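You operate a simulated robot arm through the tools that you are given. There is no shell and no other tool. Be economical: measure what you need, move in short steps, check, and stop when the job is done.

Carry out the task below with a simulated two-armed robot. There is one attempt and no reset: what you move stays moved.

JOB
Put the green plate on the top of the side table away on the teal bench. Take the pale block on the top of the red stand and put it away on the top of the narrow crate. Pick up the fittings carton with one hand, pass it to the other hand and put it on the shelf under the green table. Do these in any order. Set down upright: fittings carton.

It is judged by the outcome, as a careful person would: the job done as asked, and still so three seconds after it is handed in. It fails if anything else is knocked over, pushed out of place, dropped, spilled or broken.

ROBOT AND FRAMES
Two 7-joint arms with fingered hands on one trunk, on a base that drives. Base frame: it is fixed to the floor where the robot stands at the start and does not move with it; the origin is under the middle of the robot, x ahead of it, y to its left, z up; the surface under the hand at the start is at about z = 0.6. Lengths are in m, angles in degrees, forces in N, time in s.
The left shoulder is at the start at [0.072, 0.154, 1.009], the right one opposite. With the tool pointing down near the work surface each hand reaches from about 0.1 to 0.84 m from the robot's upright axis, wherever it stands, measured 20 degrees to its own side. Places, roughly: fittings carton [3.25, 0.25, 0.75]; pale block [1.25, -2.75, 0.75]; shelf under the green table [6.5, 2.2, 0.4]; teal bench [3.6, -5.9, 0.8]; top of the narrow crate [2.8, -4.3, 0.5]. Payload 4 kg a hand.
The tool frame of a hand sits at the grasp point between the pads (the TCP): z along the fingers, y along the line on which they close. The tips reach 0.03 m beyond it. The gripper opens to 0.104 m. The gripper's body begins 0.035 m behind the TCP. The gripper is a hand of 3 fingers: y runs from the thumb to the fingers, the wrist lies at [-0.015, -0.104, -0.178] in the tool frame, and closing takes about 1.5 s.
Orientation is that of the tool frame in the base frame, as a unit quaternion [w, x, y, z]. With the fingers straight down and the wrist toward the robot, the tool's x, y and z point along [0, 1, 0], [1, 0, 0] and [0, 0, -1] of the base frame.

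CONTROLS
- The arms move only by the tool arm_command. It takes "left_deltas", "right_deltas" or both (then of equal length, played together; a hand with none holds still); each is a list of rows, each a list of 7 numbers: the shift along the base's x, y, z in units of 300 mm (1.0 is 300 mm), then the turn, a rotation vector about the base's x, y, z in units of 90 degrees (1.0 is 90 degrees), then the finger opening in cm, from 0 to 10.4. In form: [[tx, ty, tz, wx, wy, wz, grip], ...]. A call has 1 to 20 rows; each row is the pose to reach, as a shift and turn from the pose commanded when the call began. A call with a number of a shift or a turn outside -1 to 1 is refused whole. Rows are played at 5 a second. More than 0.05 m and 8.6 degrees between two rows, or a gripper value outside its range, and nothing of the call is played. Where a pose cannot be reached the arm comes as near as it can. A force on the tool above 40 N (or 10 N above the force at the start of the call, whichever is more), or a blocked arm, ends the call early, and 0.2 s more pass. The fingers move at their own pace (about 0.153 m/s each) and stop on an object; they squeeze with about 28 N. The grip force told is the motor's: it shows also when the fingers shut on nothing. Time passes only in rows, and 0.2 s behind the last, so rows that repeat a pose let the fingers close. It gives the time, the measured TCP pose, the force on the tool (base axes), the opening and the grip force at its end, in the units of the frame above (readings bear some noise), with the torque about the TCP (base axes, N m) and any sound that the robot's microphone picked up, and new pictures: "show" is both (left out), scene, wrist or none (wrist: the cameras of the hands that moved).
- Cameras (640 x 400 px; columns grow to the right, rows downward): "scene" is now at [0.1307, -0.0222, 1.2206]; the picture's right is [-0.28, -0.96, -0.00], its down [-0.69, 0.20, -0.69] and it looks along [0.67, -0.19, -0.72] (base axes); focal length 263 px, centre (320, 200). "left" rides on the left gripper at [-0.064, -0.094, -0.117] in its tool frame; the picture's right is [-0.72, -0.33, 0.61], its down [0.64, -0.65, 0.40] and it looks along [0.27, 0.68, 0.68] (tool axes); focal length 238 px, centre (320, 200). "right" rides on the right gripper at [0.064, -0.094, -0.117] in its tool frame; the picture's right is [-0.72, 0.33, -0.61], its down [-0.64, -0.65, 0.40] and it looks along [-0.27, 0.68, 0.68] (tool axes); focal length 238 px, centre (320, 200). There is no depth. A picture from a camera that has moved, and an enlarged one, comes with that camera's place and axes in the base frame and with its lens.
- slide_trunk(by): slides the trunk up (or, below 0, down) by that many m; the arms and the scene camera ride with it, the base frame stays. It gives what a move gives, with no picture.
- base_move(legs): drives the robot by 1 to 6 legs, each [ahead, left, turn to the left] in m, m and degrees, along the robot's own axes; the way and the turn of a leg run together, so that a leg with both is an arc; at most 1.5 m and 180 degrees a leg. The arms and the cameras ride along, it lands a little off, and it stops where it bumps. It gives what a move gives, and a new picture of the scene camera.
- set_grasp(shape, hand): the hand has 3 fingers and takes this shape, open, in about a second: jaw (thumb against the fingers, like two jaws); tri (thumb and two fingers); tip (a fingertip pinch); poke (one finger out to press); point (the index stretched); flat (the hand flat); cup (the hand cupped); fist (a fist). The gripper value then closes the fingers along that shape, each until it touches; the sizes above hold for jaw. It gives what a move gives, with no picture.
- head_to(pan, tilt): turns the head with the scene camera to pan (to the left, within 86 degrees either way) and tilt (down, from -29 to 69), counted from straight ahead of the robot. It gives what a move gives, and a new picture of the scene camera.
- close_up(camera, box): a new picture of the part [left, top, right, bottom] of that camera's present view, enlarged. It takes no simulated time.
- job_done(): hands the job in; it is judged then, once.

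Go step by step. Nothing tells you exact positions but the pictures and the camera data: compare them with the known pose of the tool, close in by small moves and look again before you grip or let go. The budget is 165 turns and 260 pictures, counting those below and the enlarged ones. Unless the task says otherwise, let go and move clear before handing in, and close with one line.

The tools are called after ">>>" as name(argument=value, ...) on one line, values as JSON. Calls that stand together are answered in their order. arm_command: Moves the arms, as the interface text tells. Its arguments: {"type":"object","properties":{"left_deltas":{"type":"array","items":{"type":"array","items":{"type":"number"}}},"right_deltas":{"type":"array","items":{"type":"array","items":{"type":"number"}}},"show":{"type":"string","enum":["both","scene","wrist","none"]}},"required":[]} The other tools are called the same way: slide_trunk (by) slides the trunk up or down; set_grasp (shape, hand) gives the hand a shape; base_move (legs) drives the base; head_to (pan, tilt) turns the head that bears the scene camera; close_up (camera, box) takes an enlarged picture of a part of a camera's view; job_done () hands the job in.

At the start:

```text
time: 0.0
left_tool_pos: [0.4816, 0.0888, 0.8963]
left_ee_rot: [0.0, 0.707, 0.707, -0.001]
left_force: [0.3, 0.5, 1.0]
left_moment: [0.02, -0.01, -0.02]
left_width: 0.1038
left_finger_force: 0.1
left_shape: jaw
right_tool_pos: [0.4995, -0.3036, 0.9274]
right_ee_rot: [-0.001, 0.707, 0.707, 0.0]
right_force: [0.4, -0.2, 0.4]
right_moment: [0.01, -0.01, -0.01]
right_width: 0.1034
right_finger_force: 0.0
right_shape: jaw
trunk travel left (down, up): [-0.425, 0.515]
robot x, y, heading: [0.0009, 0.0009, 0.0]
head pan, tilt: [-16.0, 46.1]
```

scene: 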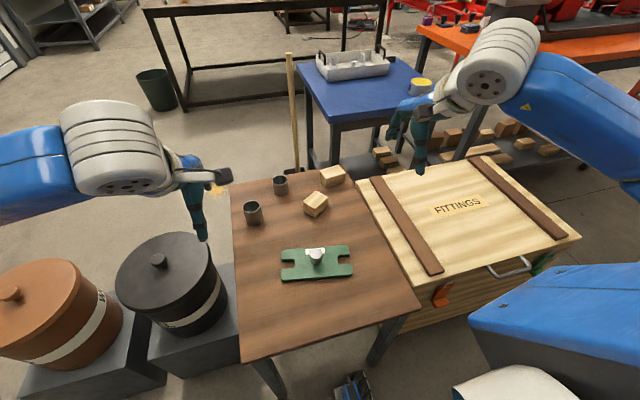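
right: 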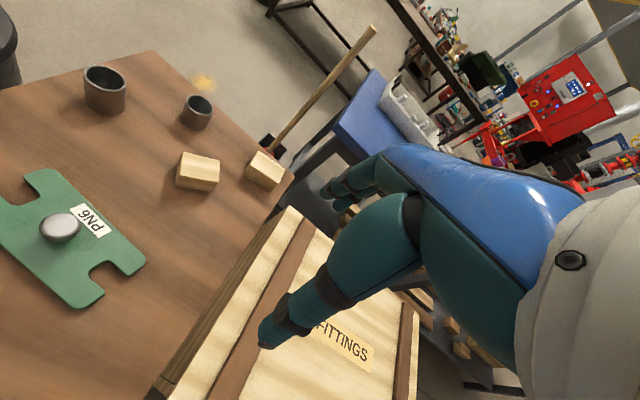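
left: 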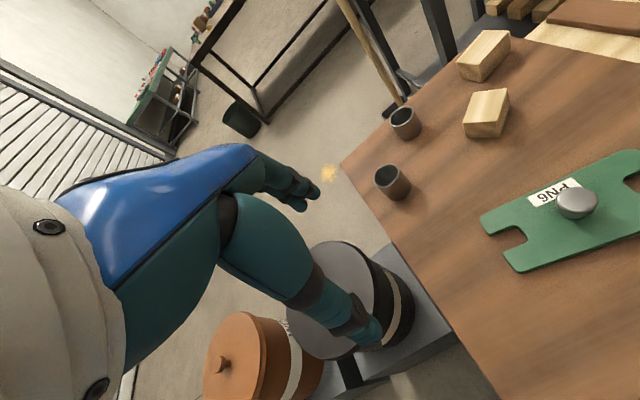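

I see a brown table ahead with a green plate that has a knob, at about [0.48, -0.11, 0.62]. First I'll look closely at the plate and around the room.

>>> close_up(camera="scene", box=[220, 150, 420, 300])

>>> head_to(pan=0, tilt=10)

>>> head_to(pan=-65, tilt=15)

```text
2.67 times, centred on (320, 225) of scene
camera zoom: at [0.1307, -0.0222, 1.2206], right [-0.28, -0.96, 0.0], down [-0.69, 0.2, -0.69], along [0.67, -0.19, -0.72], focal length 701 px, centre (320, 133)
```

zoom: 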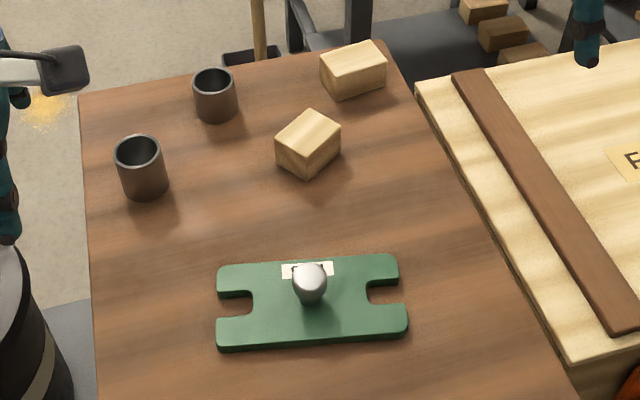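

```text
time: 1.0
left_tool_pos: [0.4819, 0.0884, 0.8977]
left_ee_rot: [0.0, 0.707, 0.707, 0.0]
left_force: [0.6, -0.2, -0.2]
left_moment: [0.01, -0.01, 0.03]
left_width: 0.1036
left_finger_force: 0.0
left_shape: jaw
right_tool_pos: [0.4978, -0.3036, 0.9283]
right_ee_rot: [-0.001, 0.708, 0.707, 0.001]
right_force: [0.4, -1.3, 0.2]
right_moment: [0.02, -0.02, -0.02]
right_width: 0.1036
right_finger_force: 0.2
right_shape: jaw
trunk travel left (down, up): [-0.425, 0.515]
robot x, y, heading: [0.0014, -0.001, -0.2]
head pan, tilt: [0.0, 10.0]
camera scene: at [0.1465, -0.0001, 1.277], right [0.0, -1.0, 0.0], down [-0.18, 0.0, -0.98], along [0.98, 0.0, -0.18], focal length 263 px, centre (320, 200)
```

scene: 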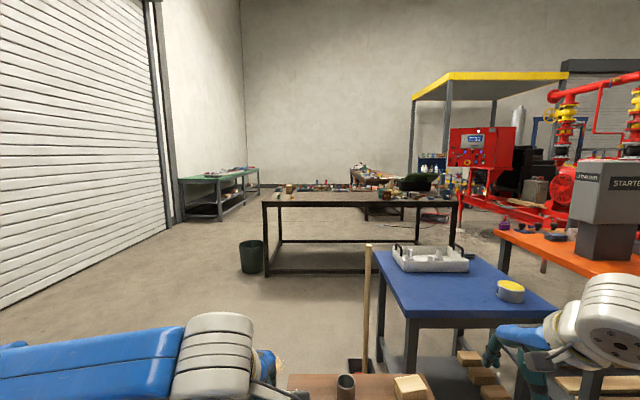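

```text
time: 2.4
left_tool_pos: [0.4812, 0.0885, 0.8966]
left_ee_rot: [-0.001, 0.708, 0.707, 0.001]
left_force: [-0.4, 0.6, 0.0]
left_moment: [0.02, 0.01, 0.0]
left_width: 0.1036
left_finger_force: 0.1
left_shape: jaw
right_tool_pos: [0.4987, -0.3035, 0.9284]
right_ee_rot: [-0.001, 0.707, 0.707, 0.001]
right_force: [0.1, 0.7, -0.5]
right_moment: [0.0, 0.0, 0.0]
right_width: 0.1037
right_finger_force: 0.0
right_shape: jaw
trunk travel left (down, up): [-0.425, 0.515]
robot x, y, heading: [-0.0023, 0.0007, 0.2]
head pan, tilt: [-65.0, 15.0]
camera scene: at [0.093, -0.0847, 1.269], right [-0.91, -0.42, 0.0], down [-0.11, 0.24, -0.97], along [0.41, -0.87, -0.26], focal length 263 px, centre (320, 200)
```

scene: 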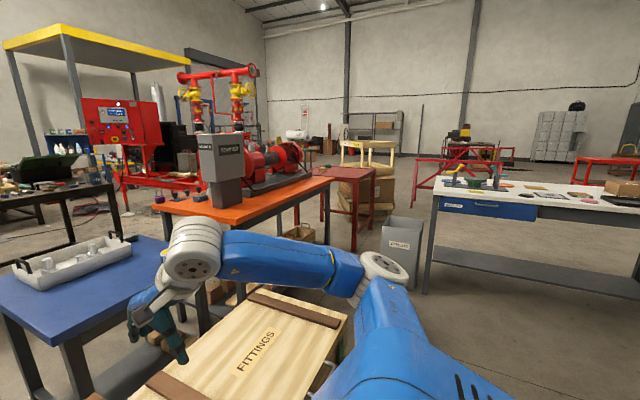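

The plate is on the table right before me and its round knob is the handle. I'll move the left hand aside and bring the right hand over the knob, staying high enough to look again.

>>> head_to(pan=-12, tilt=50)

>>> arm_command(right_deltas=[[-0.01, 0.1, -0.05, 0, 0, 0, 10.4], [-0.02, 0.2, -0.1, 0, 0, 0, 10.4], [-0.03, 0.3, -0.15, 0, 0, 0, 10.4], [-0.04, 0.4, -0.2, 0, 0, 0, 10.4], [-0.05, 0.5, -0.25, 0, 0, 0, 10.4], [-0.06, 0.58, -0.3, 0, 0, 0, 10.4], [-0.06, 0.65, -0.35, 0, 0, 0, 10.4]], left_deltas=[[0, 0.12, 0, 0, 0, 0, 10.4], [0, 0.24, 0, 0, 0, 0, 10.4], [0, 0.36, 0, 0, 0, 0, 10.4], [0, 0.48, 0, 0, 0, 0, 10.4], [0, 0.6, 0, 0, 0, 0, 10.4], [0, 0.7, 0, 0, 0, 0, 10.4], [0, 0.75, 0, 0, 0, 0, 10.4]])

```text
time: 3.6
left_tool_pos: [0.4813, 0.0876, 0.896]
left_ee_rot: [0.0, 0.707, 0.707, 0.0]
left_force: [-0.2, 0.4, 0.3]
left_moment: [0.02, -0.01, -0.01]
left_width: 0.1037
left_finger_force: 0.1
left_shape: jaw
right_tool_pos: [0.4979, -0.3053, 0.9284]
right_ee_rot: [-0.001, 0.707, 0.707, 0.0]
right_force: [0.5, -0.2, 0.1]
right_moment: [0.03, 0.0, -0.01]
right_width: 0.1037
right_finger_force: 0.0
right_shape: jaw
trunk travel left (down, up): [-0.425, 0.515]
robot x, y, heading: [-0.003, -0.0021, -0.1]
head pan, tilt: [-12.0, 50.0]
camera scene: at [0.1287, -0.0161, 1.2153], right [-0.21, -0.98, 0.0], down [-0.75, 0.16, -0.64], along [0.63, -0.13, -0.77], focal length 263 px, centre (320, 200)
```

scene: 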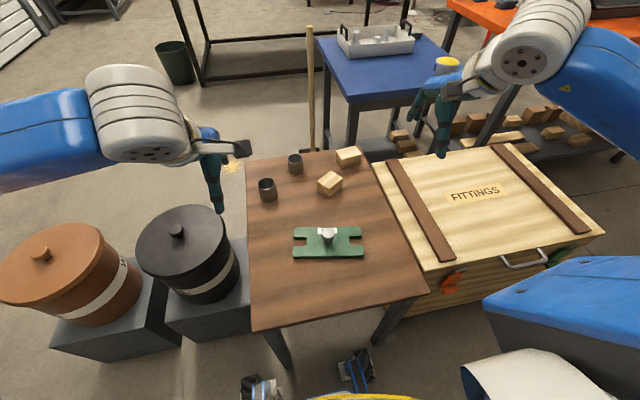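

```text
time: 5.2
left_tool_pos: [0.4822, 0.3152, 0.8959]
left_ee_rot: [0.0, 0.707, 0.707, -0.001]
left_force: [-0.2, 0.9, -0.3]
left_moment: [0.01, -0.01, 0.02]
left_width: 0.1037
left_finger_force: 0.1
left_shape: jaw
right_tool_pos: [0.4806, -0.1088, 0.8241]
right_ee_rot: [0.001, 0.707, 0.707, -0.001]
right_force: [0.8, 0.1, 0.8]
right_moment: [-0.02, -0.02, 0.02]
right_width: 0.104
right_finger_force: 0.0
right_shape: jaw
trunk travel left (down, up): [-0.425, 0.515]
robot x, y, heading: [0.0011, -0.0043, -0.1]
head pan, tilt: [-12.0, 50.0]
camera scene: at [0.1288, -0.0137, 1.2153], right [-0.21, -0.98, 0.0], down [-0.75, 0.16, -0.64], along [0.63, -0.13, -0.77], focal length 263 px, centre (320, 200)
camera right: at [0.3863, -0.0429, 0.9407], right [0.33, -0.72, 0.61], down [-0.65, -0.64, -0.4], along [0.68, -0.27, -0.68], focal length 238 px, centre (320, 200)
camera left: at [0.3874, 0.2512, 1.0142], right [-0.33, -0.72, -0.61], down [-0.65, 0.64, -0.4], along [0.68, 0.27, -0.68], focal length 238 px, centre (320, 200)
```

scene: 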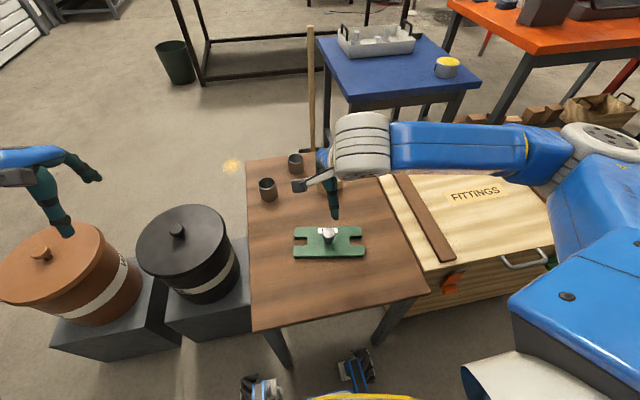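
right: 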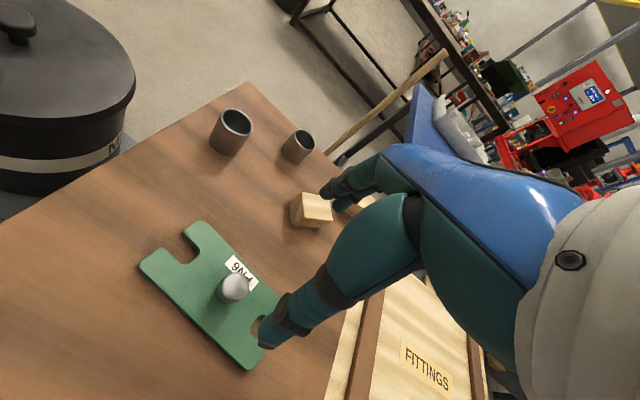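
left: 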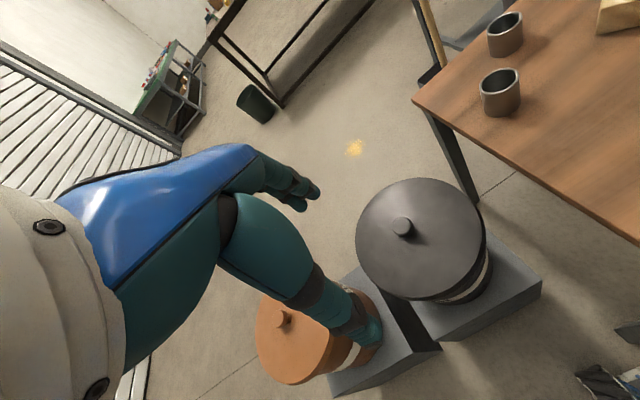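

The knob top triangulates to about [0.471, -0.104, 0.665]. I'll descend partway above it and look again.

>>> arm_command(right_deltas=[[-0.01, 0.005, -0.12, 0, 0, 0, 10.4], [-0.02, 0.01, -0.24, 0, 0, 0, 10.4], [-0.03, 0.013, -0.36, 0, 0, 0, 10.4], [-0.03, 0.013, -0.42, 0, 0, 0, 10.4]])

>>> close_up(camera="scene", box=[260, 180, 400, 280])

```text
time: 6.2
left_tool_pos: [0.4821, 0.3146, 0.8971]
left_ee_rot: [0.001, 0.708, 0.707, 0.0]
left_force: [0.1, -0.2, -0.7]
left_moment: [0.04, 0.01, -0.01]
left_width: 0.1037
left_finger_force: 0.1
left_shape: jaw
right_tool_pos: [0.4707, -0.1036, 0.6976]
right_ee_rot: [0.0, 0.707, 0.707, 0.0]
right_force: [-1.1, 0.1, 0.7]
right_moment: [-0.03, 0.02, 0.0]
right_width: 0.1038
right_finger_force: 0.0
right_shape: jaw
trunk travel left (down, up): [-0.425, 0.515]
robot x, y, heading: [0.0057, -0.0004, 0.1]
head pan, tilt: [-12.0, 50.0]
camera scene: at [0.1286, -0.0142, 1.2153], right [-0.21, -0.98, 0.0], down [-0.75, 0.16, -0.64], along [0.63, -0.13, -0.77], focal length 263 px, centre (320, 200)
camera right: at [0.3769, -0.0395, 0.8144], right [0.33, -0.72, 0.61], down [-0.65, -0.64, -0.4], along [0.68, -0.27, -0.68], focal length 238 px, centre (320, 200)
```

scene: 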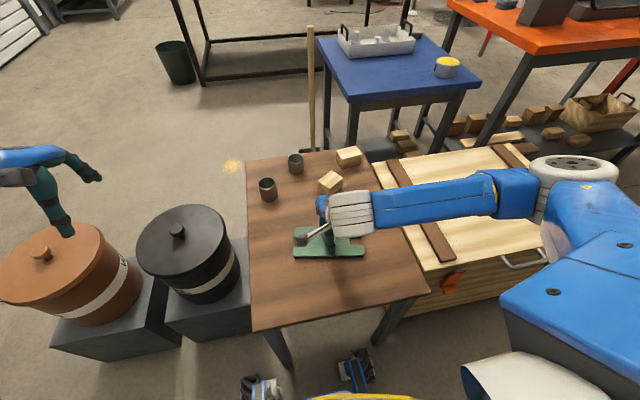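
right: 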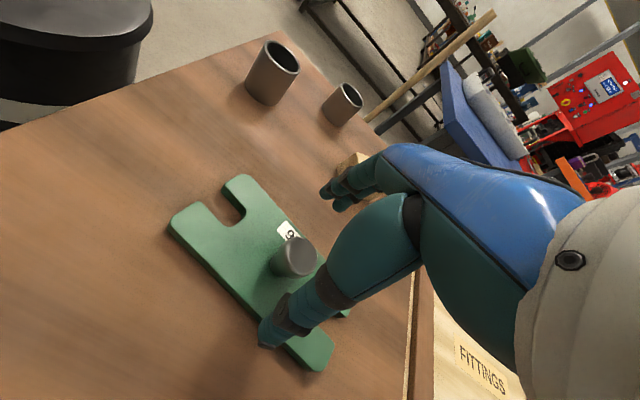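

```text
4.00 times, centred on (330, 230) of scene
camera zoom: at [0.1286, -0.0142, 1.2153], right [-0.21, -0.98, 0.0], down [-0.75, 0.16, -0.64], along [0.63, -0.13, -0.77], focal length 1052 px, centre (280, 80)
```

zoom: 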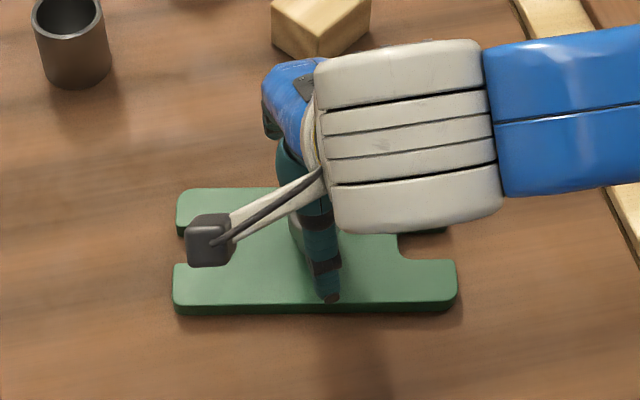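

The knob is centred between the thumb and fingers. I'll descend to about z 0.655 and close.

>>> arm_command(right_deltas=[[0, 0, -0.07, 0, 0, 0, 10.4], [0, 0, -0.14, 0, 0, 0, 10.4]])

```text
time: 6.8
left_tool_pos: [0.4806, 0.3151, 0.898]
left_ee_rot: [0.001, 0.707, 0.707, -0.001]
left_force: [-0.1, 1.1, -0.6]
left_moment: [0.02, -0.01, -0.01]
left_width: 0.1035
left_finger_force: 0.1
left_shape: jaw
right_tool_pos: [0.4718, -0.1042, 0.6564]
right_ee_rot: [0.0, 0.707, 0.707, 0.0]
right_force: [0.6, 1.1, -0.5]
right_moment: [0.03, -0.03, -0.04]
right_width: 0.1036
right_finger_force: 0.0
right_shape: jaw
trunk travel left (down, up): [-0.425, 0.515]
robot x, y, heading: [0.0022, 0.0001, -0.2]
head pan, tilt: [-12.0, 50.0]
camera scene: at [0.1285, -0.0141, 1.2153], right [-0.21, -0.98, 0.0], down [-0.75, 0.16, -0.64], along [0.63, -0.13, -0.77], focal length 263 px, centre (320, 200)
camera right: at [0.3774, -0.0397, 0.7725], right [0.33, -0.72, 0.61], down [-0.65, -0.64, -0.4], along [0.68, -0.27, -0.68], focal length 238 px, centre (320, 200)
```

scene: 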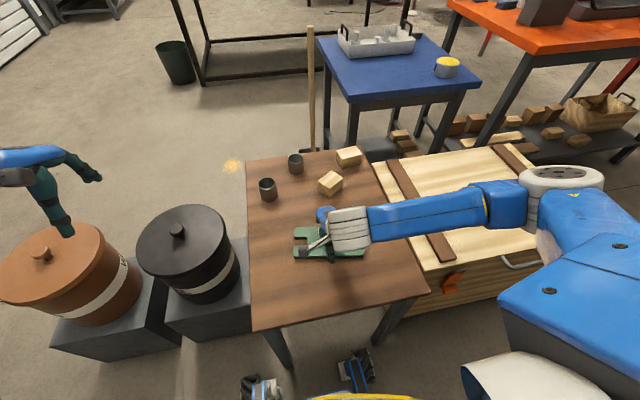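
right: 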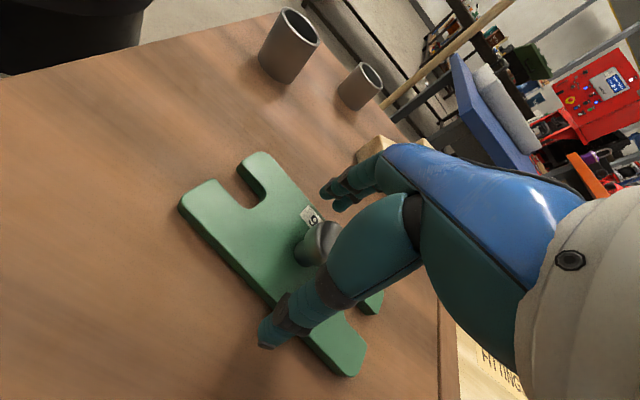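

The hand is around the knob, so I'll close now.

>>> arm_command(right_deltas=[[0, 0, -0.01, 0, 0, 0, 6], [0, 0, -0.01, 0, 0, 0, 2], [0, 0, -0.01, 0, 0, 0, 0], [0, 0, -0.01, 0, 0, 0, 0], [0, 0, -0.01, 0, 0, 0, 0], [0, 0, -0.01, 0, 0, 0, 0], [0, 0, -0.01, 0, 0, 0, 0], [0, 0, -0.01, 0, 0, 0, 0]], show="wrist")

```text
time: 8.6
left_tool_pos: [0.4827, 0.3159, 0.8965]
left_ee_rot: [0.001, 0.706, 0.708, -0.001]
left_force: [0.1, 0.0, 0.3]
left_moment: [-0.01, 0.01, -0.02]
left_width: 0.1037
left_finger_force: 0.1
left_shape: jaw
right_tool_pos: [0.4719, -0.1049, 0.6524]
right_ee_rot: [0.0, 0.707, 0.707, 0.0]
right_force: [1.0, 1.7, -1.0]
right_moment: [-0.02, -0.04, 0.02]
right_width: 0.0074
right_finger_force: 27.7
right_shape: jaw
trunk travel left (down, up): [-0.425, 0.515]
robot x, y, heading: [0.0022, -0.0022, 0.0]
head pan, tilt: [-12.0, 50.0]
camera right: at [0.3772, -0.0396, 0.7696], right [0.33, -0.72, 0.61], down [-0.65, -0.64, -0.4], along [0.68, -0.27, -0.68], focal length 238 px, centre (320, 200)
```

right: 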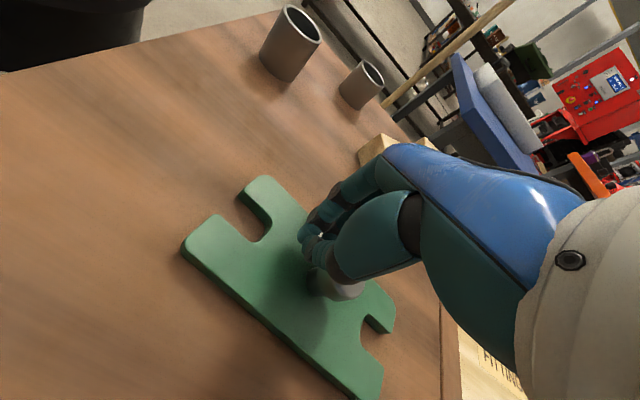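

The fingers closed beside the knob and shoved the plate slightly. I'll open, rise and re-measure.

>>> arm_command(right_deltas=[[0, 0, 0, 0, 0, 0, 10.4], [0, 0, 0, 0, 0, 0, 10.4], [0, 0, 0, 0, 0, 0, 10.4], [0, 0, 0, 0, 0, 0, 10.4], [0, 0, 0.1, 0, 0, 0, 10.4], [0, 0, 0.2, 0, 0, 0, 10.4], [0, 0, 0.3, 0, 0, 0, 10.4]])

>>> close_up(camera="right", box=[160, 120, 400, 400])

>>> close_up(camera="scene", box=[270, 170, 410, 270])

```text
time: 10.2
left_tool_pos: [0.4812, 0.315, 0.8964]
left_ee_rot: [0.001, 0.707, 0.708, 0.0]
left_force: [-0.3, 0.2, -0.1]
left_moment: [0.01, 0.02, 0.01]
left_width: 0.1036
left_finger_force: 0.1
left_shape: jaw
right_tool_pos: [0.4707, -0.1032, 0.7424]
right_ee_rot: [0.0, 0.707, 0.707, -0.001]
right_force: [0.0, -0.4, -0.1]
right_moment: [0.03, 0.0, -0.01]
right_width: 0.1035
right_finger_force: 0.1
right_shape: jaw
trunk travel left (down, up): [-0.425, 0.515]
robot x, y, heading: [0.0007, -0.0031, -0.1]
head pan, tilt: [-12.0, 50.0]
camera scene: at [0.1281, -0.0138, 1.2153], right [-0.21, -0.98, 0.0], down [-0.75, 0.16, -0.64], along [0.63, -0.13, -0.77], focal length 263 px, centre (320, 200)
camera right: at [0.3764, -0.0395, 0.8599], right [0.33, -0.72, 0.61], down [-0.65, -0.64, -0.4], along [0.68, -0.27, -0.68], focal length 238 px, centre (320, 200)
```

scene: 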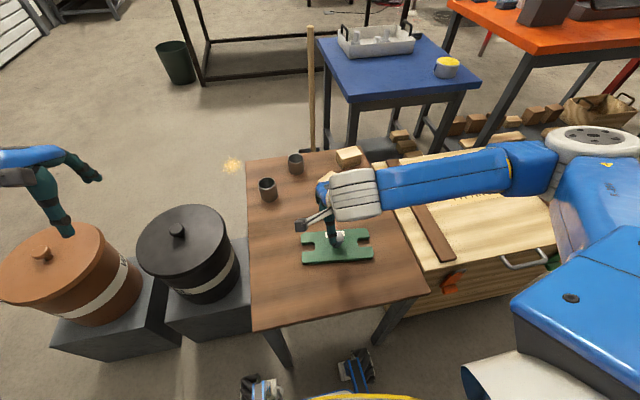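
right: 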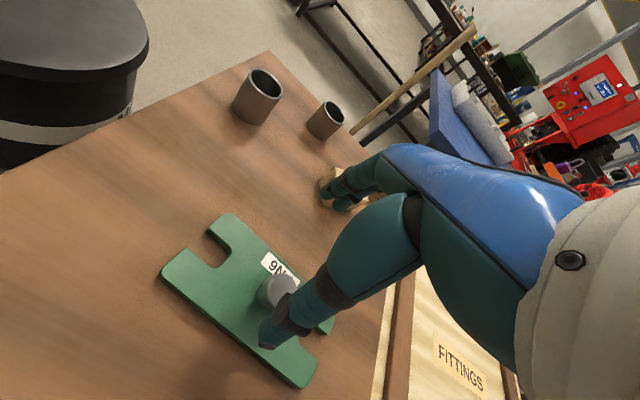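

```text
1.43 times, centred on (280, 260) of right
camera zoom: at [0.3764, -0.0395, 0.8599], right [0.33, -0.72, 0.61], down [-0.65, -0.64, -0.4], along [0.68, -0.27, -0.68], focal length 340 px, centre (377, 114)
```

zoom: 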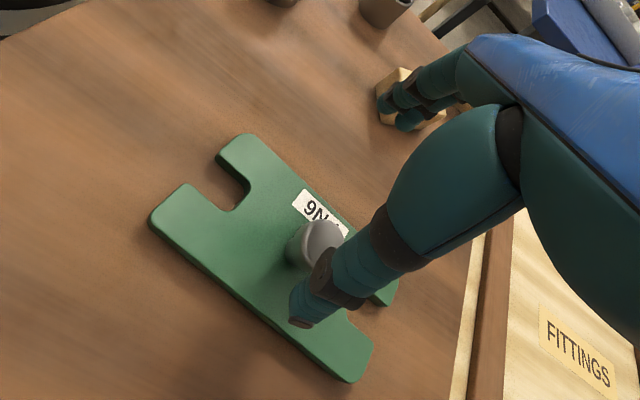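

```text
4.00 times, centred on (340, 220) of scene
camera zoom: at [0.1281, -0.0138, 1.2153], right [-0.21, -0.98, 0.0], down [-0.75, 0.16, -0.64], along [0.63, -0.13, -0.77], focal length 1052 px, centre (240, 120)
```

zoom: 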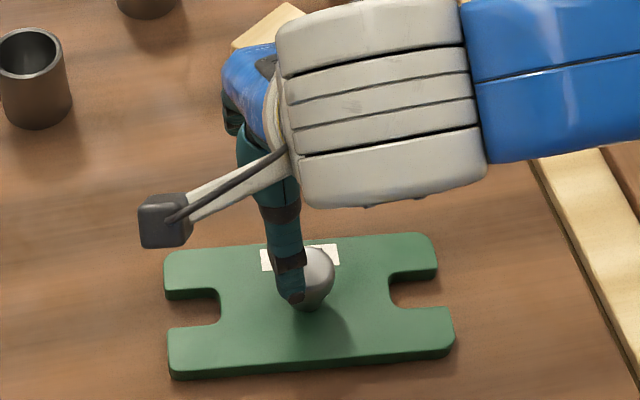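

The knob's top is really lower, near [0.470, -0.135, 0.635], so my grip was high and off-centre. I'll realign and descend further, watching force.

>>> arm_command(right_deltas=[[0, -0.108, 0, 0, 0, 0, 10.4], [0, -0.108, -0.1, 0, 0, 0, 10.4], [0, -0.108, -0.2, 0, 0, 0, 10.4], [0, -0.108, -0.26, 0, 0, 0, 10.4]])

>>> close_up(camera="scene", box=[270, 170, 410, 270])

>>> close_up(camera="right", box=[200, 150, 440, 350])

```text
time: 11.2
left_tool_pos: [0.4827, 0.3131, 0.8969]
left_ee_rot: [-0.001, 0.707, 0.707, -0.001]
left_force: [0.2, 0.1, 0.0]
left_moment: [0.02, -0.03, 0.03]
left_width: 0.1034
left_finger_force: 0.0
left_shape: jaw
right_tool_pos: [0.4705, -0.1374, 0.6644]
right_ee_rot: [0.0, 0.707, 0.707, 0.001]
right_force: [-0.3, -0.4, -0.1]
right_moment: [0.01, 0.02, 0.02]
right_width: 0.1038
right_finger_force: 0.0
right_shape: jaw
trunk travel left (down, up): [-0.425, 0.515]
robot x, y, heading: [0.0019, -0.0003, 0.2]
head pan, tilt: [-12.0, 50.0]
camera scene: at [0.1284, -0.0143, 1.2153], right [-0.21, -0.98, 0.0], down [-0.75, 0.16, -0.64], along [0.63, -0.13, -0.77], focal length 263 px, centre (320, 200)
camera right: at [0.3765, -0.0725, 0.7813], right [0.33, -0.72, 0.61], down [-0.65, -0.64, -0.4], along [0.68, -0.27, -0.68], focal length 238 px, centre (320, 200)
```

scene: 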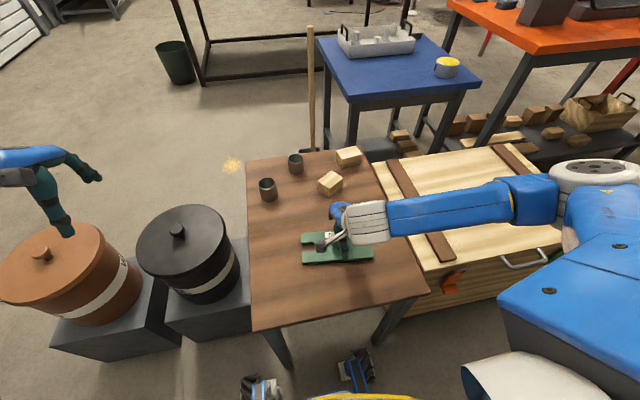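
right: 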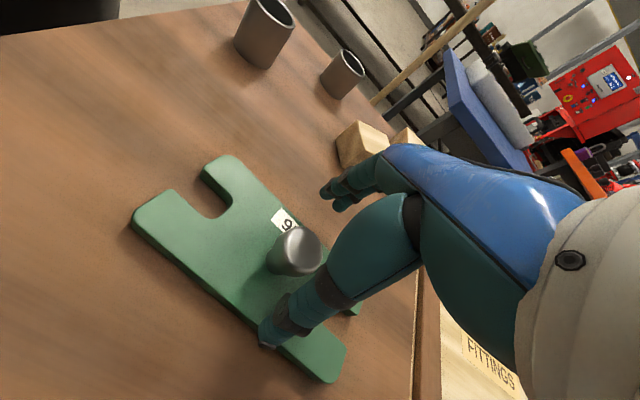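

```text
4.00 times, centred on (340, 220) of scene
camera zoom: at [0.1284, -0.0143, 1.2153], right [-0.21, -0.98, 0.0], down [-0.75, 0.16, -0.64], along [0.63, -0.13, -0.77], focal length 1052 px, centre (240, 120)
```

zoom: 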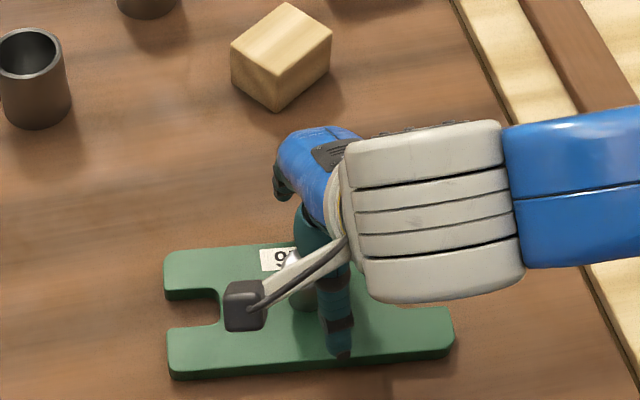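

```text
2.00 times, centred on (320, 250) of right
camera zoom: at [0.3765, -0.0725, 0.7813], right [0.33, -0.72, 0.61], down [-0.65, -0.64, -0.4], along [0.68, -0.27, -0.68], focal length 477 px, centre (320, 100)
```

zoom: 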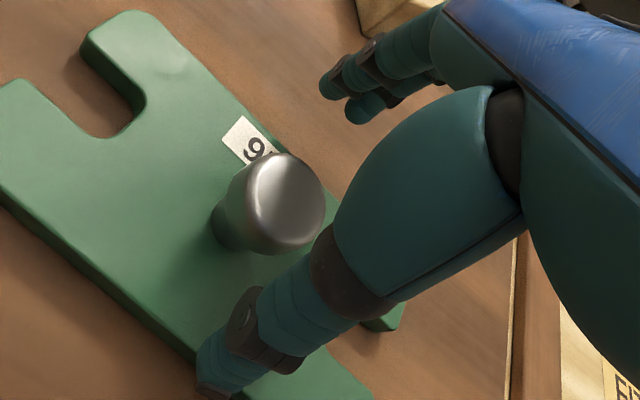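

The knob axis now estimates to [0.463, -0.132] with its top near 0.648. I'll make the small correction, go lower and close slowly.

>>> arm_command(right_deltas=[[-0.022, 0.018, 0, 0, 0, 0, 10.4], [-0.022, 0.018, -0.03, 0, 0, 0, 10.4], [-0.022, 0.018, -0.06, 0, 0, 0, 10.4], [-0.022, 0.018, -0.06, 0, 0, 0, 5.5], [-0.022, 0.018, -0.06, 0, 0, 0, 5.5], [-0.022, 0.018, -0.06, 0, 0, 0, 5.5]])

>>> close_up(camera="right", box=[200, 150, 440, 350])

```text
time: 12.6
left_tool_pos: [0.4823, 0.3153, 0.8968]
left_ee_rot: [0.0, 0.707, 0.708, 0.0]
left_force: [0.0, -0.1, 0.4]
left_moment: [-0.03, 0.0, -0.01]
left_width: 0.1035
left_finger_force: 0.1
left_shape: jaw
right_tool_pos: [0.4648, -0.1316, 0.6466]
right_ee_rot: [0.0, 0.707, 0.707, -0.001]
right_force: [-0.3, -0.7, -0.6]
right_moment: [-0.01, 0.01, -0.01]
right_width: 0.0556
right_finger_force: 0.1
right_shape: jaw
trunk travel left (down, up): [-0.425, 0.515]
robot x, y, heading: [0.0013, -0.0, 0.4]
head pan, tilt: [-12.0, 50.0]
camera scene: at [0.1283, -0.0142, 1.2153], right [-0.21, -0.98, 0.0], down [-0.75, 0.16, -0.64], along [0.63, -0.13, -0.77], focal length 263 px, centre (320, 200)
camera right: at [0.37, -0.0668, 0.7635], right [0.33, -0.72, 0.61], down [-0.65, -0.64, -0.4], along [0.68, -0.27, -0.68], focal length 238 px, centre (320, 200)
```

scene: 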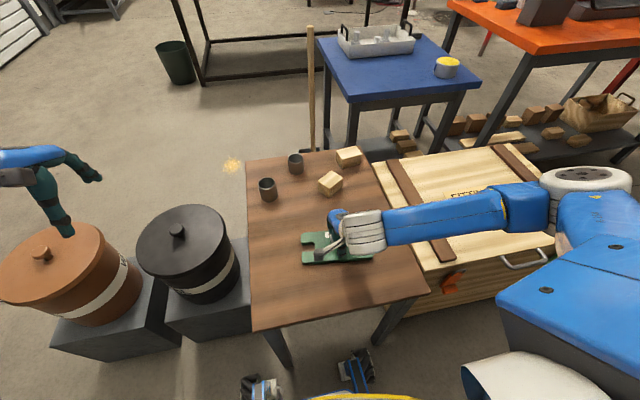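
right: 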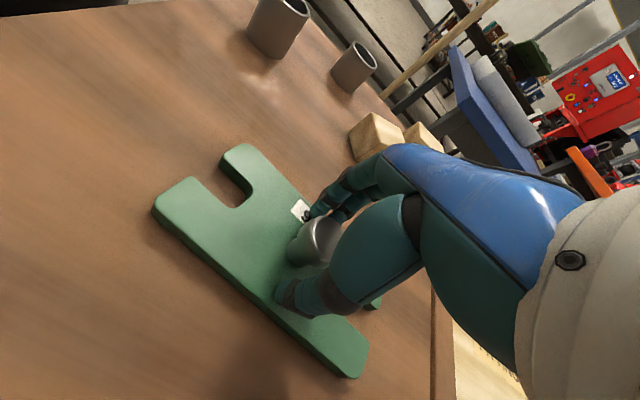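

```text
2.00 times, centred on (320, 250) of right
camera zoom: at [0.37, -0.0668, 0.7635], right [0.33, -0.72, 0.61], down [-0.65, -0.64, -0.4], along [0.68, -0.27, -0.68], focal length 477 px, centre (320, 100)
```

zoom: 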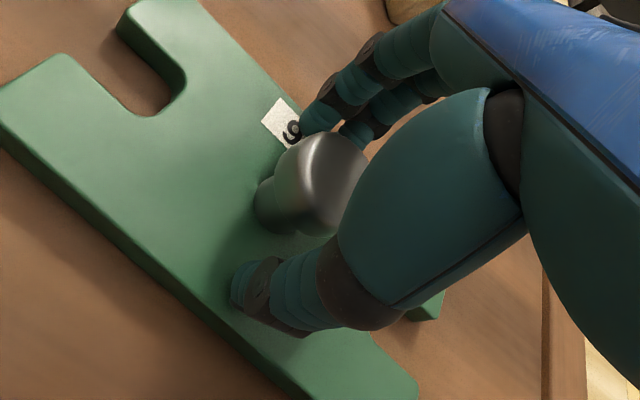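

The knob is now between thumb and both fingers, so I'll close fully.

>>> arm_command(right_deltas=[[0, 0, 0, 0, 0, 0, 4], [0, 0, 0, 0, 0, 0, 3], [0, 0, 0, 0, 0, 0, 2], [0, 0, 0, 0, 0, 0, 1], [0, 0, 0, 0, 0, 0, 0], [0, 0, 0, 0, 0, 0, 0], [0, 0, 0, 0, 0, 0, 0]], show="wrist")

```text
time: 14.2
left_tool_pos: [0.4821, 0.3153, 0.8973]
left_ee_rot: [0.0, 0.707, 0.707, 0.0]
left_force: [-0.4, 0.1, 0.2]
left_moment: [-0.02, 0.05, 0.0]
left_width: 0.1037
left_finger_force: 0.0
left_shape: jaw
right_tool_pos: [0.4635, -0.1314, 0.6459]
right_ee_rot: [0.0, 0.707, 0.707, 0.0]
right_force: [-0.8, -0.3, -0.8]
right_moment: [0.02, -0.1, -0.04]
right_width: 0.0151
right_finger_force: 27.5
right_shape: jaw
trunk travel left (down, up): [-0.425, 0.515]
robot x, y, heading: [-0.0008, 0.0039, 0.1]
head pan, tilt: [-12.0, 50.0]
camera right: at [0.3699, -0.0669, 0.7635], right [0.33, -0.72, 0.61], down [-0.65, -0.64, -0.4], along [0.68, -0.27, -0.68], focal length 238 px, centre (320, 200)
```

right: 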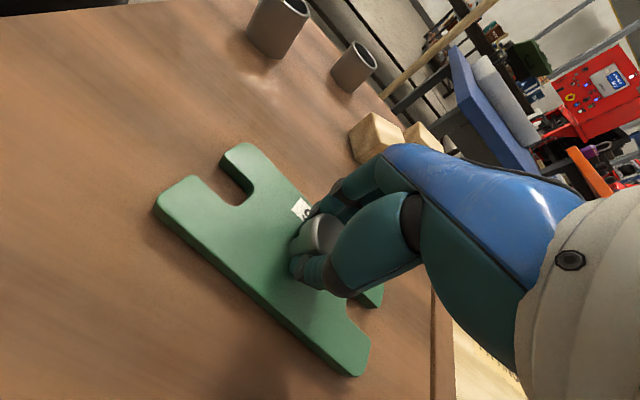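

The knob is held, and the plate did not move. I'll lift a little to test the grip.

>>> arm_command(right_deltas=[[0, 0, 0.05, 0, 0, 0, 0], [0, 0, 0.1, 0, 0, 0, 0], [0, 0, 0.2, 0, 0, 0, 0], [0, 0, 0.2, 0, 0, 0, 0]])

```text
time: 15.2
left_tool_pos: [0.4819, 0.3146, 0.8972]
left_ee_rot: [0.0, 0.707, 0.707, 0.001]
left_force: [-0.6, 0.1, -0.2]
left_moment: [0.02, -0.02, 0.01]
left_width: 0.1036
left_finger_force: 0.0
left_shape: jaw
right_tool_pos: [0.4646, -0.1308, 0.707]
right_ee_rot: [0.0, 0.707, 0.707, -0.001]
right_force: [-0.1, -0.4, -6.1]
right_moment: [-0.02, 0.0, 0.03]
right_width: 0.0152
right_finger_force: 28.2
right_shape: jaw
trunk travel left (down, up): [-0.425, 0.515]
robot x, y, heading: [-0.0011, -0.0054, -0.0]
head pan, tilt: [-12.0, 50.0]
camera scene: at [0.1294, -0.0146, 1.2151], right [-0.21, -0.98, 0.0], down [-0.75, 0.16, -0.64], along [0.63, -0.13, -0.77], focal length 263 px, centre (320, 200)
camera right: at [0.3707, -0.0667, 0.823], right [0.33, -0.72, 0.61], down [-0.65, -0.64, -0.4], along [0.68, -0.27, -0.68], focal length 238 px, centre (320, 200)
```

scene: 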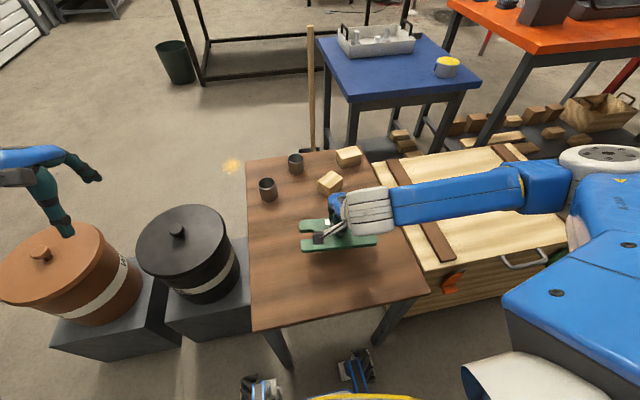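
right: 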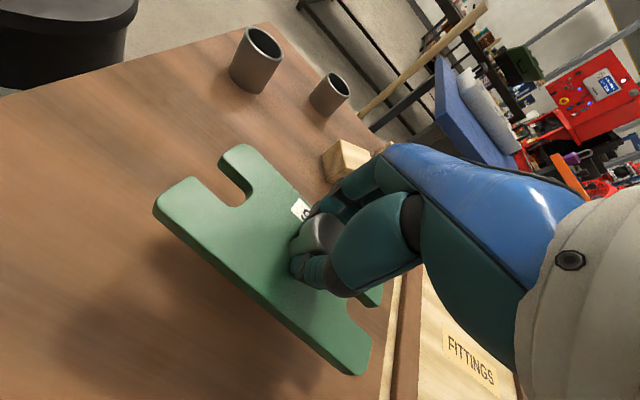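

The plate is held level and weighs about 0.6 kg. I'll raise it and draw both hands in for driving, then survey the route.

>>> arm_command(right_deltas=[[0, 0, 0.14, 0, 0, 0, 0], [0, 0, 0.28, 0, 0, 0, 0], [0, 0, 0.42, 0, 0, 0, 0], [0, 0, 0.56, 0, 0, 0, 0], [0, 0, 0.7, 0, 0, 0, 0], [0, 0, 0.84, 0, 0, 0, 0], [-0.12, -0.08, 0.84, 0, 0, 0, 0], [-0.24, -0.16, 0.84, 0, 0, 0, 0], [-0.34, -0.24, 0.84, 0, 0, 0, 0]], left_deltas=[[0, 0, 0.03, 0, 0, 0, 10.4], [0, 0, 0.06, 0, 0, 0, 10.4], [0, 0, 0.1, 0, 0, 0, 10.4], [0, 0, 0.14, 0, 0, 0, 10.4], [0, 0, 0.18, 0, 0, 0, 10.4], [0, 0, 0.2, 0, 0, 0, 10.4], [-0.1, -0.05, 0.2, 0, 0, 0, 10.4], [-0.2, -0.1, 0.2, 0, 0, 0, 10.4], [-0.3, -0.15, 0.2, 0, 0, 0, 10.4]], show="none")

>>> head_to(pan=-80, tilt=30)

>>> head_to(pan=-50, tilt=8)

```text
time: 17.2
left_tool_pos: [0.3959, 0.27, 0.9594]
left_ee_rot: [0.0, 0.706, 0.708, -0.005]
left_force: [0.2, 0.0, -0.1]
left_moment: [0.04, -0.04, 0.02]
left_width: 0.1036
left_finger_force: 0.1
left_shape: jaw
left hand out of reach, approached as far as the arm can: row 9
right_tool_pos: [0.4154, -0.1833, 0.9643]
right_ee_rot: [-0.001, 0.704, 0.711, 0.001]
right_force: [-0.5, -0.8, -5.2]
right_moment: [0.01, 0.0, -0.01]
right_width: 0.015
right_finger_force: 27.6
right_shape: jaw
right hand out of reach, approached as far as the arm can: row 8, 9
trunk travel left (down, up): [-0.425, 0.515]
robot x, y, heading: [0.0014, 0.0038, 0.1]
head pan, tilt: [-12.0, 50.0]
```

```text
time: 18.6
left_tool_pos: [0.3966, 0.2722, 0.959]
left_ee_rot: [-0.001, 0.707, 0.707, -0.004]
left_force: [-0.1, 0.2, 0.4]
left_moment: [0.01, 0.04, 0.01]
left_width: 0.1038
left_finger_force: 0.1
left_shape: jaw
right_tool_pos: [0.4172, -0.1813, 0.9644]
right_ee_rot: [-0.001, 0.704, 0.71, 0.001]
right_force: [-0.5, 0.6, -5.5]
right_moment: [0.01, -0.03, 0.01]
right_width: 0.0151
right_finger_force: 27.5
right_shape: jaw
trunk travel left (down, up): [-0.425, 0.515]
robot x, y, heading: [0.0008, 0.0019, -0.1]
head pan, tilt: [-80.0, 30.0]
camera scene: at [0.0691, -0.0884, 1.2448], right [-0.98, -0.17, 0.0], down [-0.09, 0.49, -0.87], along [0.15, -0.85, -0.5], focal length 263 px, centre (320, 200)
```

scene: 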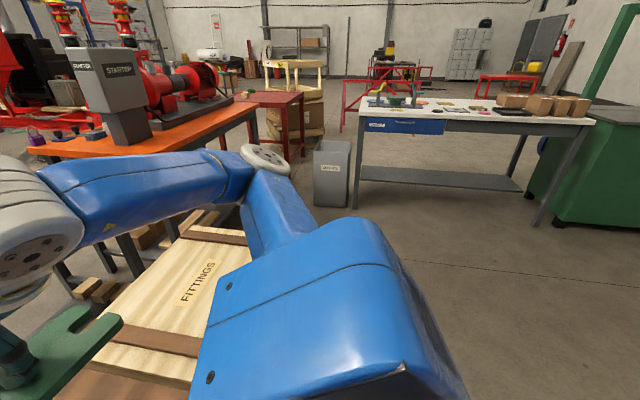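

```text
time: 19.5
left_tool_pos: [0.3982, 0.2721, 0.9597]
left_ee_rot: [0.0, 0.707, 0.707, -0.004]
left_force: [-0.8, -0.1, 0.0]
left_moment: [0.01, -0.05, -0.01]
left_width: 0.1038
left_finger_force: 0.2
left_shape: jaw
right_tool_pos: [0.4167, -0.1806, 0.964]
right_ee_rot: [-0.001, 0.703, 0.711, 0.001]
right_force: [-0.1, -0.7, -6.5]
right_moment: [-0.01, -0.01, 0.01]
right_width: 0.015
right_finger_force: 28.0
right_shape: jaw
trunk travel left (down, up): [-0.425, 0.515]
robot x, y, heading: [-0.0004, 0.0018, 0.3]
head pan, tilt: [-50.0, 8.0]
camera scene: at [0.1128, -0.0704, 1.2803], right [-0.77, -0.64, 0.0], down [-0.09, 0.11, -0.99], along [0.64, -0.76, -0.14], focal length 263 px, centre (320, 200)
```

scene: 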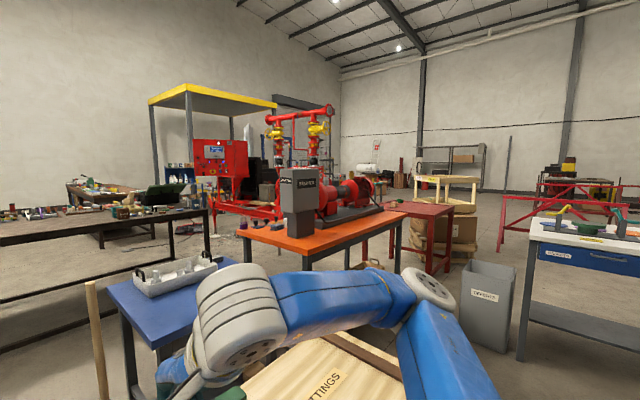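

The red table beside the orange bench should be the red stand; I'll zoom in there and on the far area.

>>> close_up(camera="scene", box=[360, 130, 640, 300])

>>> head_to(pan=-86, tilt=50)

```text
2.29 times, centred on (500, 215) of scene
camera zoom: at [0.1128, -0.0704, 1.2803], right [-0.77, -0.64, 0.0], down [-0.09, 0.11, -0.99], along [0.64, -0.76, -0.14], focal length 601 px, centre (-91, 166)
```

zoom: 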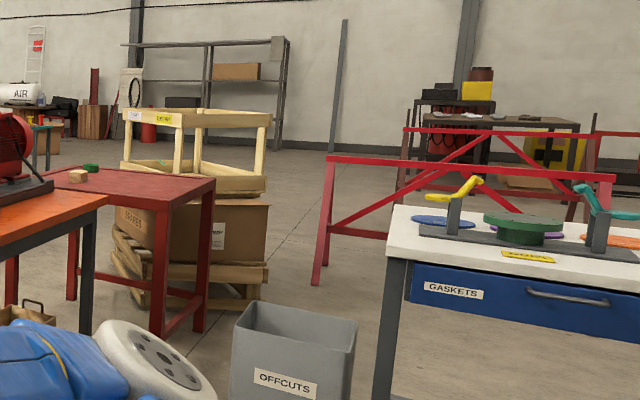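

```text
time: 20.6
left_tool_pos: [0.3968, 0.2737, 0.9588]
left_ee_rot: [-0.002, 0.707, 0.707, -0.004]
left_force: [0.3, -1.4, -0.1]
left_moment: [-0.02, 0.0, -0.01]
left_width: 0.1036
left_finger_force: 0.0
left_shape: jaw
right_tool_pos: [0.4177, -0.1809, 0.9644]
right_ee_rot: [-0.002, 0.704, 0.711, 0.001]
right_force: [-0.5, -0.2, -5.5]
right_moment: [0.0, -0.02, -0.03]
right_width: 0.0151
right_finger_force: 27.9
right_shape: jaw
trunk travel left (down, up): [-0.425, 0.515]
robot x, y, heading: [-0.0046, 0.0035, 0.0]
head pan, tilt: [-85.9, 50.0]
camera scene: at [0.0587, -0.0763, 1.2154], right [-1.0, -0.07, 0.0], down [-0.06, 0.76, -0.64], along [0.04, -0.64, -0.77], focal length 263 px, centre (320, 200)
```

scene: 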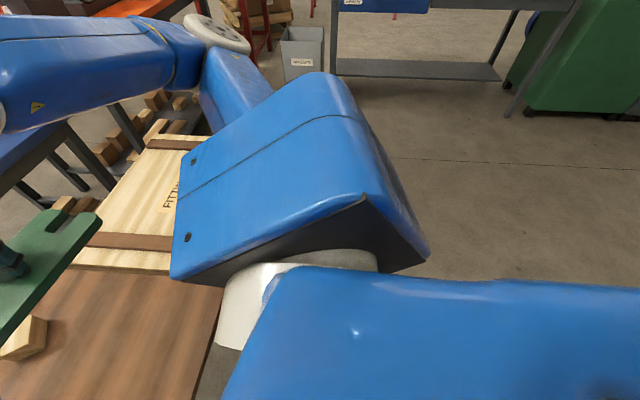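

A pale block sits on the red stand, to my right past the orange bench. I'll back off, then strafe right into the open floor and look again.

>>> base_move(legs=[[-0.35, 0, 0], [0, -0.7, 0]])

>>> head_to(pan=-60, tilt=30)

```text
time: 26.4
left_tool_pos: [0.0473, -0.4357, 0.9574]
left_ee_rot: [0.0, 0.709, 0.705, -0.005]
left_force: [0.5, 0.4, -0.1]
left_moment: [0.0, 0.04, 0.05]
left_width: 0.1038
left_finger_force: 0.0
left_shape: jaw
right_tool_pos: [0.0629, -0.8888, 0.9632]
right_ee_rot: [0.0, 0.706, 0.708, -0.001]
right_force: [0.3, -0.2, -4.9]
right_moment: [0.01, 0.01, 0.01]
right_width: 0.0151
right_finger_force: 28.1
right_shape: jaw
trunk travel left (down, up): [-0.425, 0.515]
robot x, y, heading: [-0.3509, -0.7085, -0.7]
head pan, tilt: [-85.9, 50.0]
camera scene: at [-0.2946, -0.781, 1.2156], right [-1.0, -0.06, 0.0], down [-0.05, 0.76, -0.64], along [0.04, -0.64, -0.76], focal length 263 px, centre (320, 200)
```

scene: 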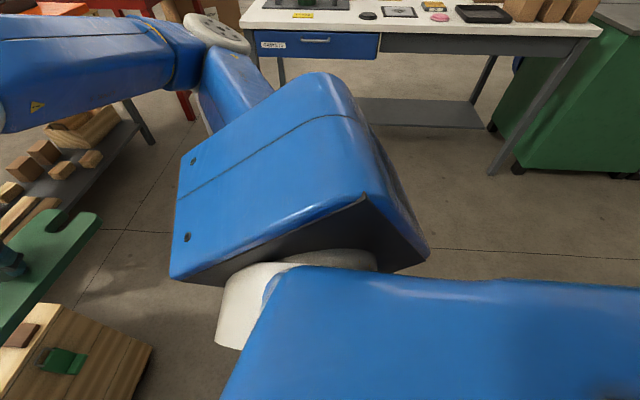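

```text
time: 27.3
left_tool_pos: [0.0455, -0.4375, 0.9584]
left_ee_rot: [-0.001, 0.71, 0.704, -0.004]
left_force: [0.1, -0.3, 0.7]
left_moment: [0.0, -0.01, 0.03]
left_width: 0.1036
left_finger_force: 0.2
left_shape: jaw
right_tool_pos: [0.0618, -0.8909, 0.9643]
right_ee_rot: [-0.001, 0.706, 0.708, 0.0]
right_force: [0.7, 0.0, -6.1]
right_moment: [0.04, 0.01, 0.01]
right_width: 0.015
right_finger_force: 27.8
right_shape: jaw
trunk travel left (down, up): [-0.425, 0.515]
robot x, y, heading: [-0.3502, -0.7061, -0.2]
head pan, tilt: [-60.0, 30.0]
camera scene: at [-0.2548, -0.7857, 1.2448], right [-0.87, -0.49, 0.0], down [-0.25, 0.44, -0.87], along [0.43, -0.75, -0.5], focal length 263 px, centre (320, 200)
```

scene: 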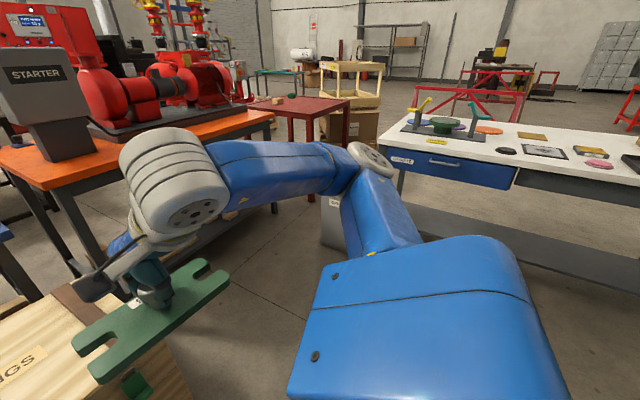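

I'm at about (-0.35, -0.71). I'll zoom on the red stand area to locate its corners, block and legs.

>>> close_up(camera="scene", box=[230, 60, 430, 260])

```text
2.00 times, centred on (330, 160) of scene
camera zoom: at [-0.2548, -0.7857, 1.2448], right [-0.87, -0.49, 0.0], down [-0.25, 0.44, -0.87], along [0.43, -0.75, -0.5], focal length 526 px, centre (300, 280)
```

zoom: 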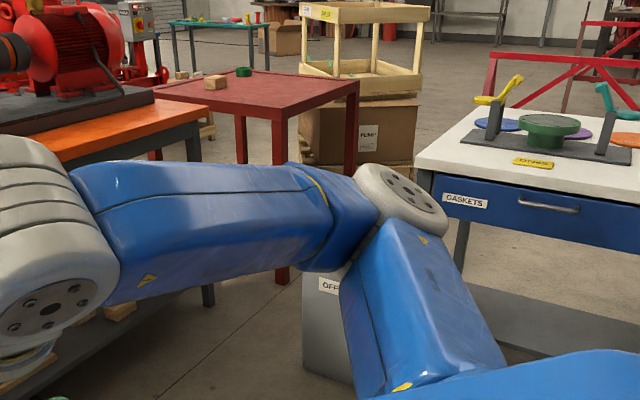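

The red stand's near corner is about (0.89, -2.61), its top about 0.765 high, and the teal bench is visible far behind. I'll raise the trunk for a better overview of the passages.

>>> slide_trunk(by=0.5)

>>> head_to(pan=-58, tilt=25)

>>> head_to(pan=-15, tilt=20)

```text
refused: 0.5 is not a number from -0.4 to 0.4
```

```text
time: 27.9
left_tool_pos: [0.046, -0.4385, 0.9592]
left_ee_rot: [0.0, 0.709, 0.705, -0.003]
left_force: [0.7, 0.1, -0.4]
left_moment: [0.0, -0.02, 0.01]
left_width: 0.1037
left_finger_force: 0.0
left_shape: jaw
right_tool_pos: [0.0621, -0.8925, 0.9653]
right_ee_rot: [-0.001, 0.706, 0.709, 0.001]
right_force: [0.7, 0.9, -5.5]
right_moment: [0.01, 0.02, 0.02]
right_width: 0.0151
right_finger_force: 28.3
right_shape: jaw
trunk travel left (down, up): [-0.425, 0.515]
robot x, y, heading: [-0.3529, -0.7083, -0.5]
head pan, tilt: [-58.0, 25.0]
camera scene: at [-0.2511, -0.7857, 1.2527], right [-0.85, -0.52, 0.0], down [-0.22, 0.36, -0.91], along [0.47, -0.77, -0.42], focal length 263 px, centre (320, 200)
```

scene: 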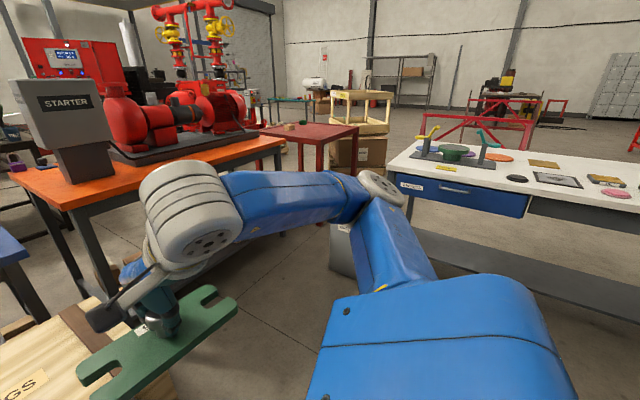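

```text
time: 29.0
left_tool_pos: [0.0459, -0.4385, 0.9591]
left_ee_rot: [-0.001, 0.71, 0.705, -0.004]
left_force: [-0.8, -0.3, -0.3]
left_moment: [-0.02, -0.01, -0.03]
left_width: 0.1038
left_finger_force: 0.1
left_shape: jaw
right_tool_pos: [0.0628, -0.8926, 0.9641]
right_ee_rot: [-0.001, 0.706, 0.708, 0.001]
right_force: [-0.2, 1.0, -4.5]
right_moment: [0.01, 0.0, 0.02]
right_width: 0.0148
right_finger_force: 27.8
right_shape: jaw
trunk travel left (down, up): [-0.425, 0.515]
robot x, y, heading: [-0.3527, -0.7076, -0.8]
head pan, tilt: [-15.0, 20.0]
camera scene: at [-0.2095, -0.732, 1.2608], right [-0.27, -0.96, 0.0], down [-0.33, 0.09, -0.94], along [0.9, -0.25, -0.34], focal length 263 px, centre (320, 200)
```

scene: 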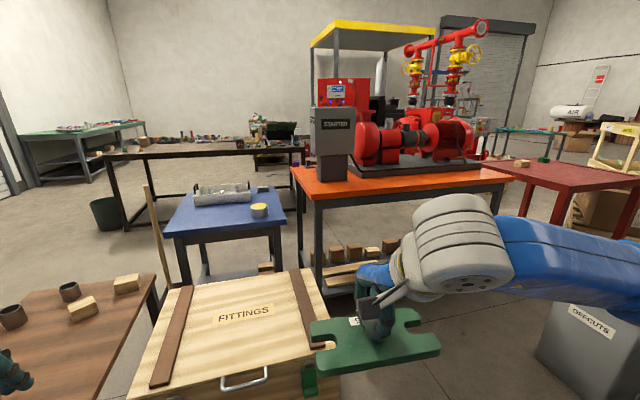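

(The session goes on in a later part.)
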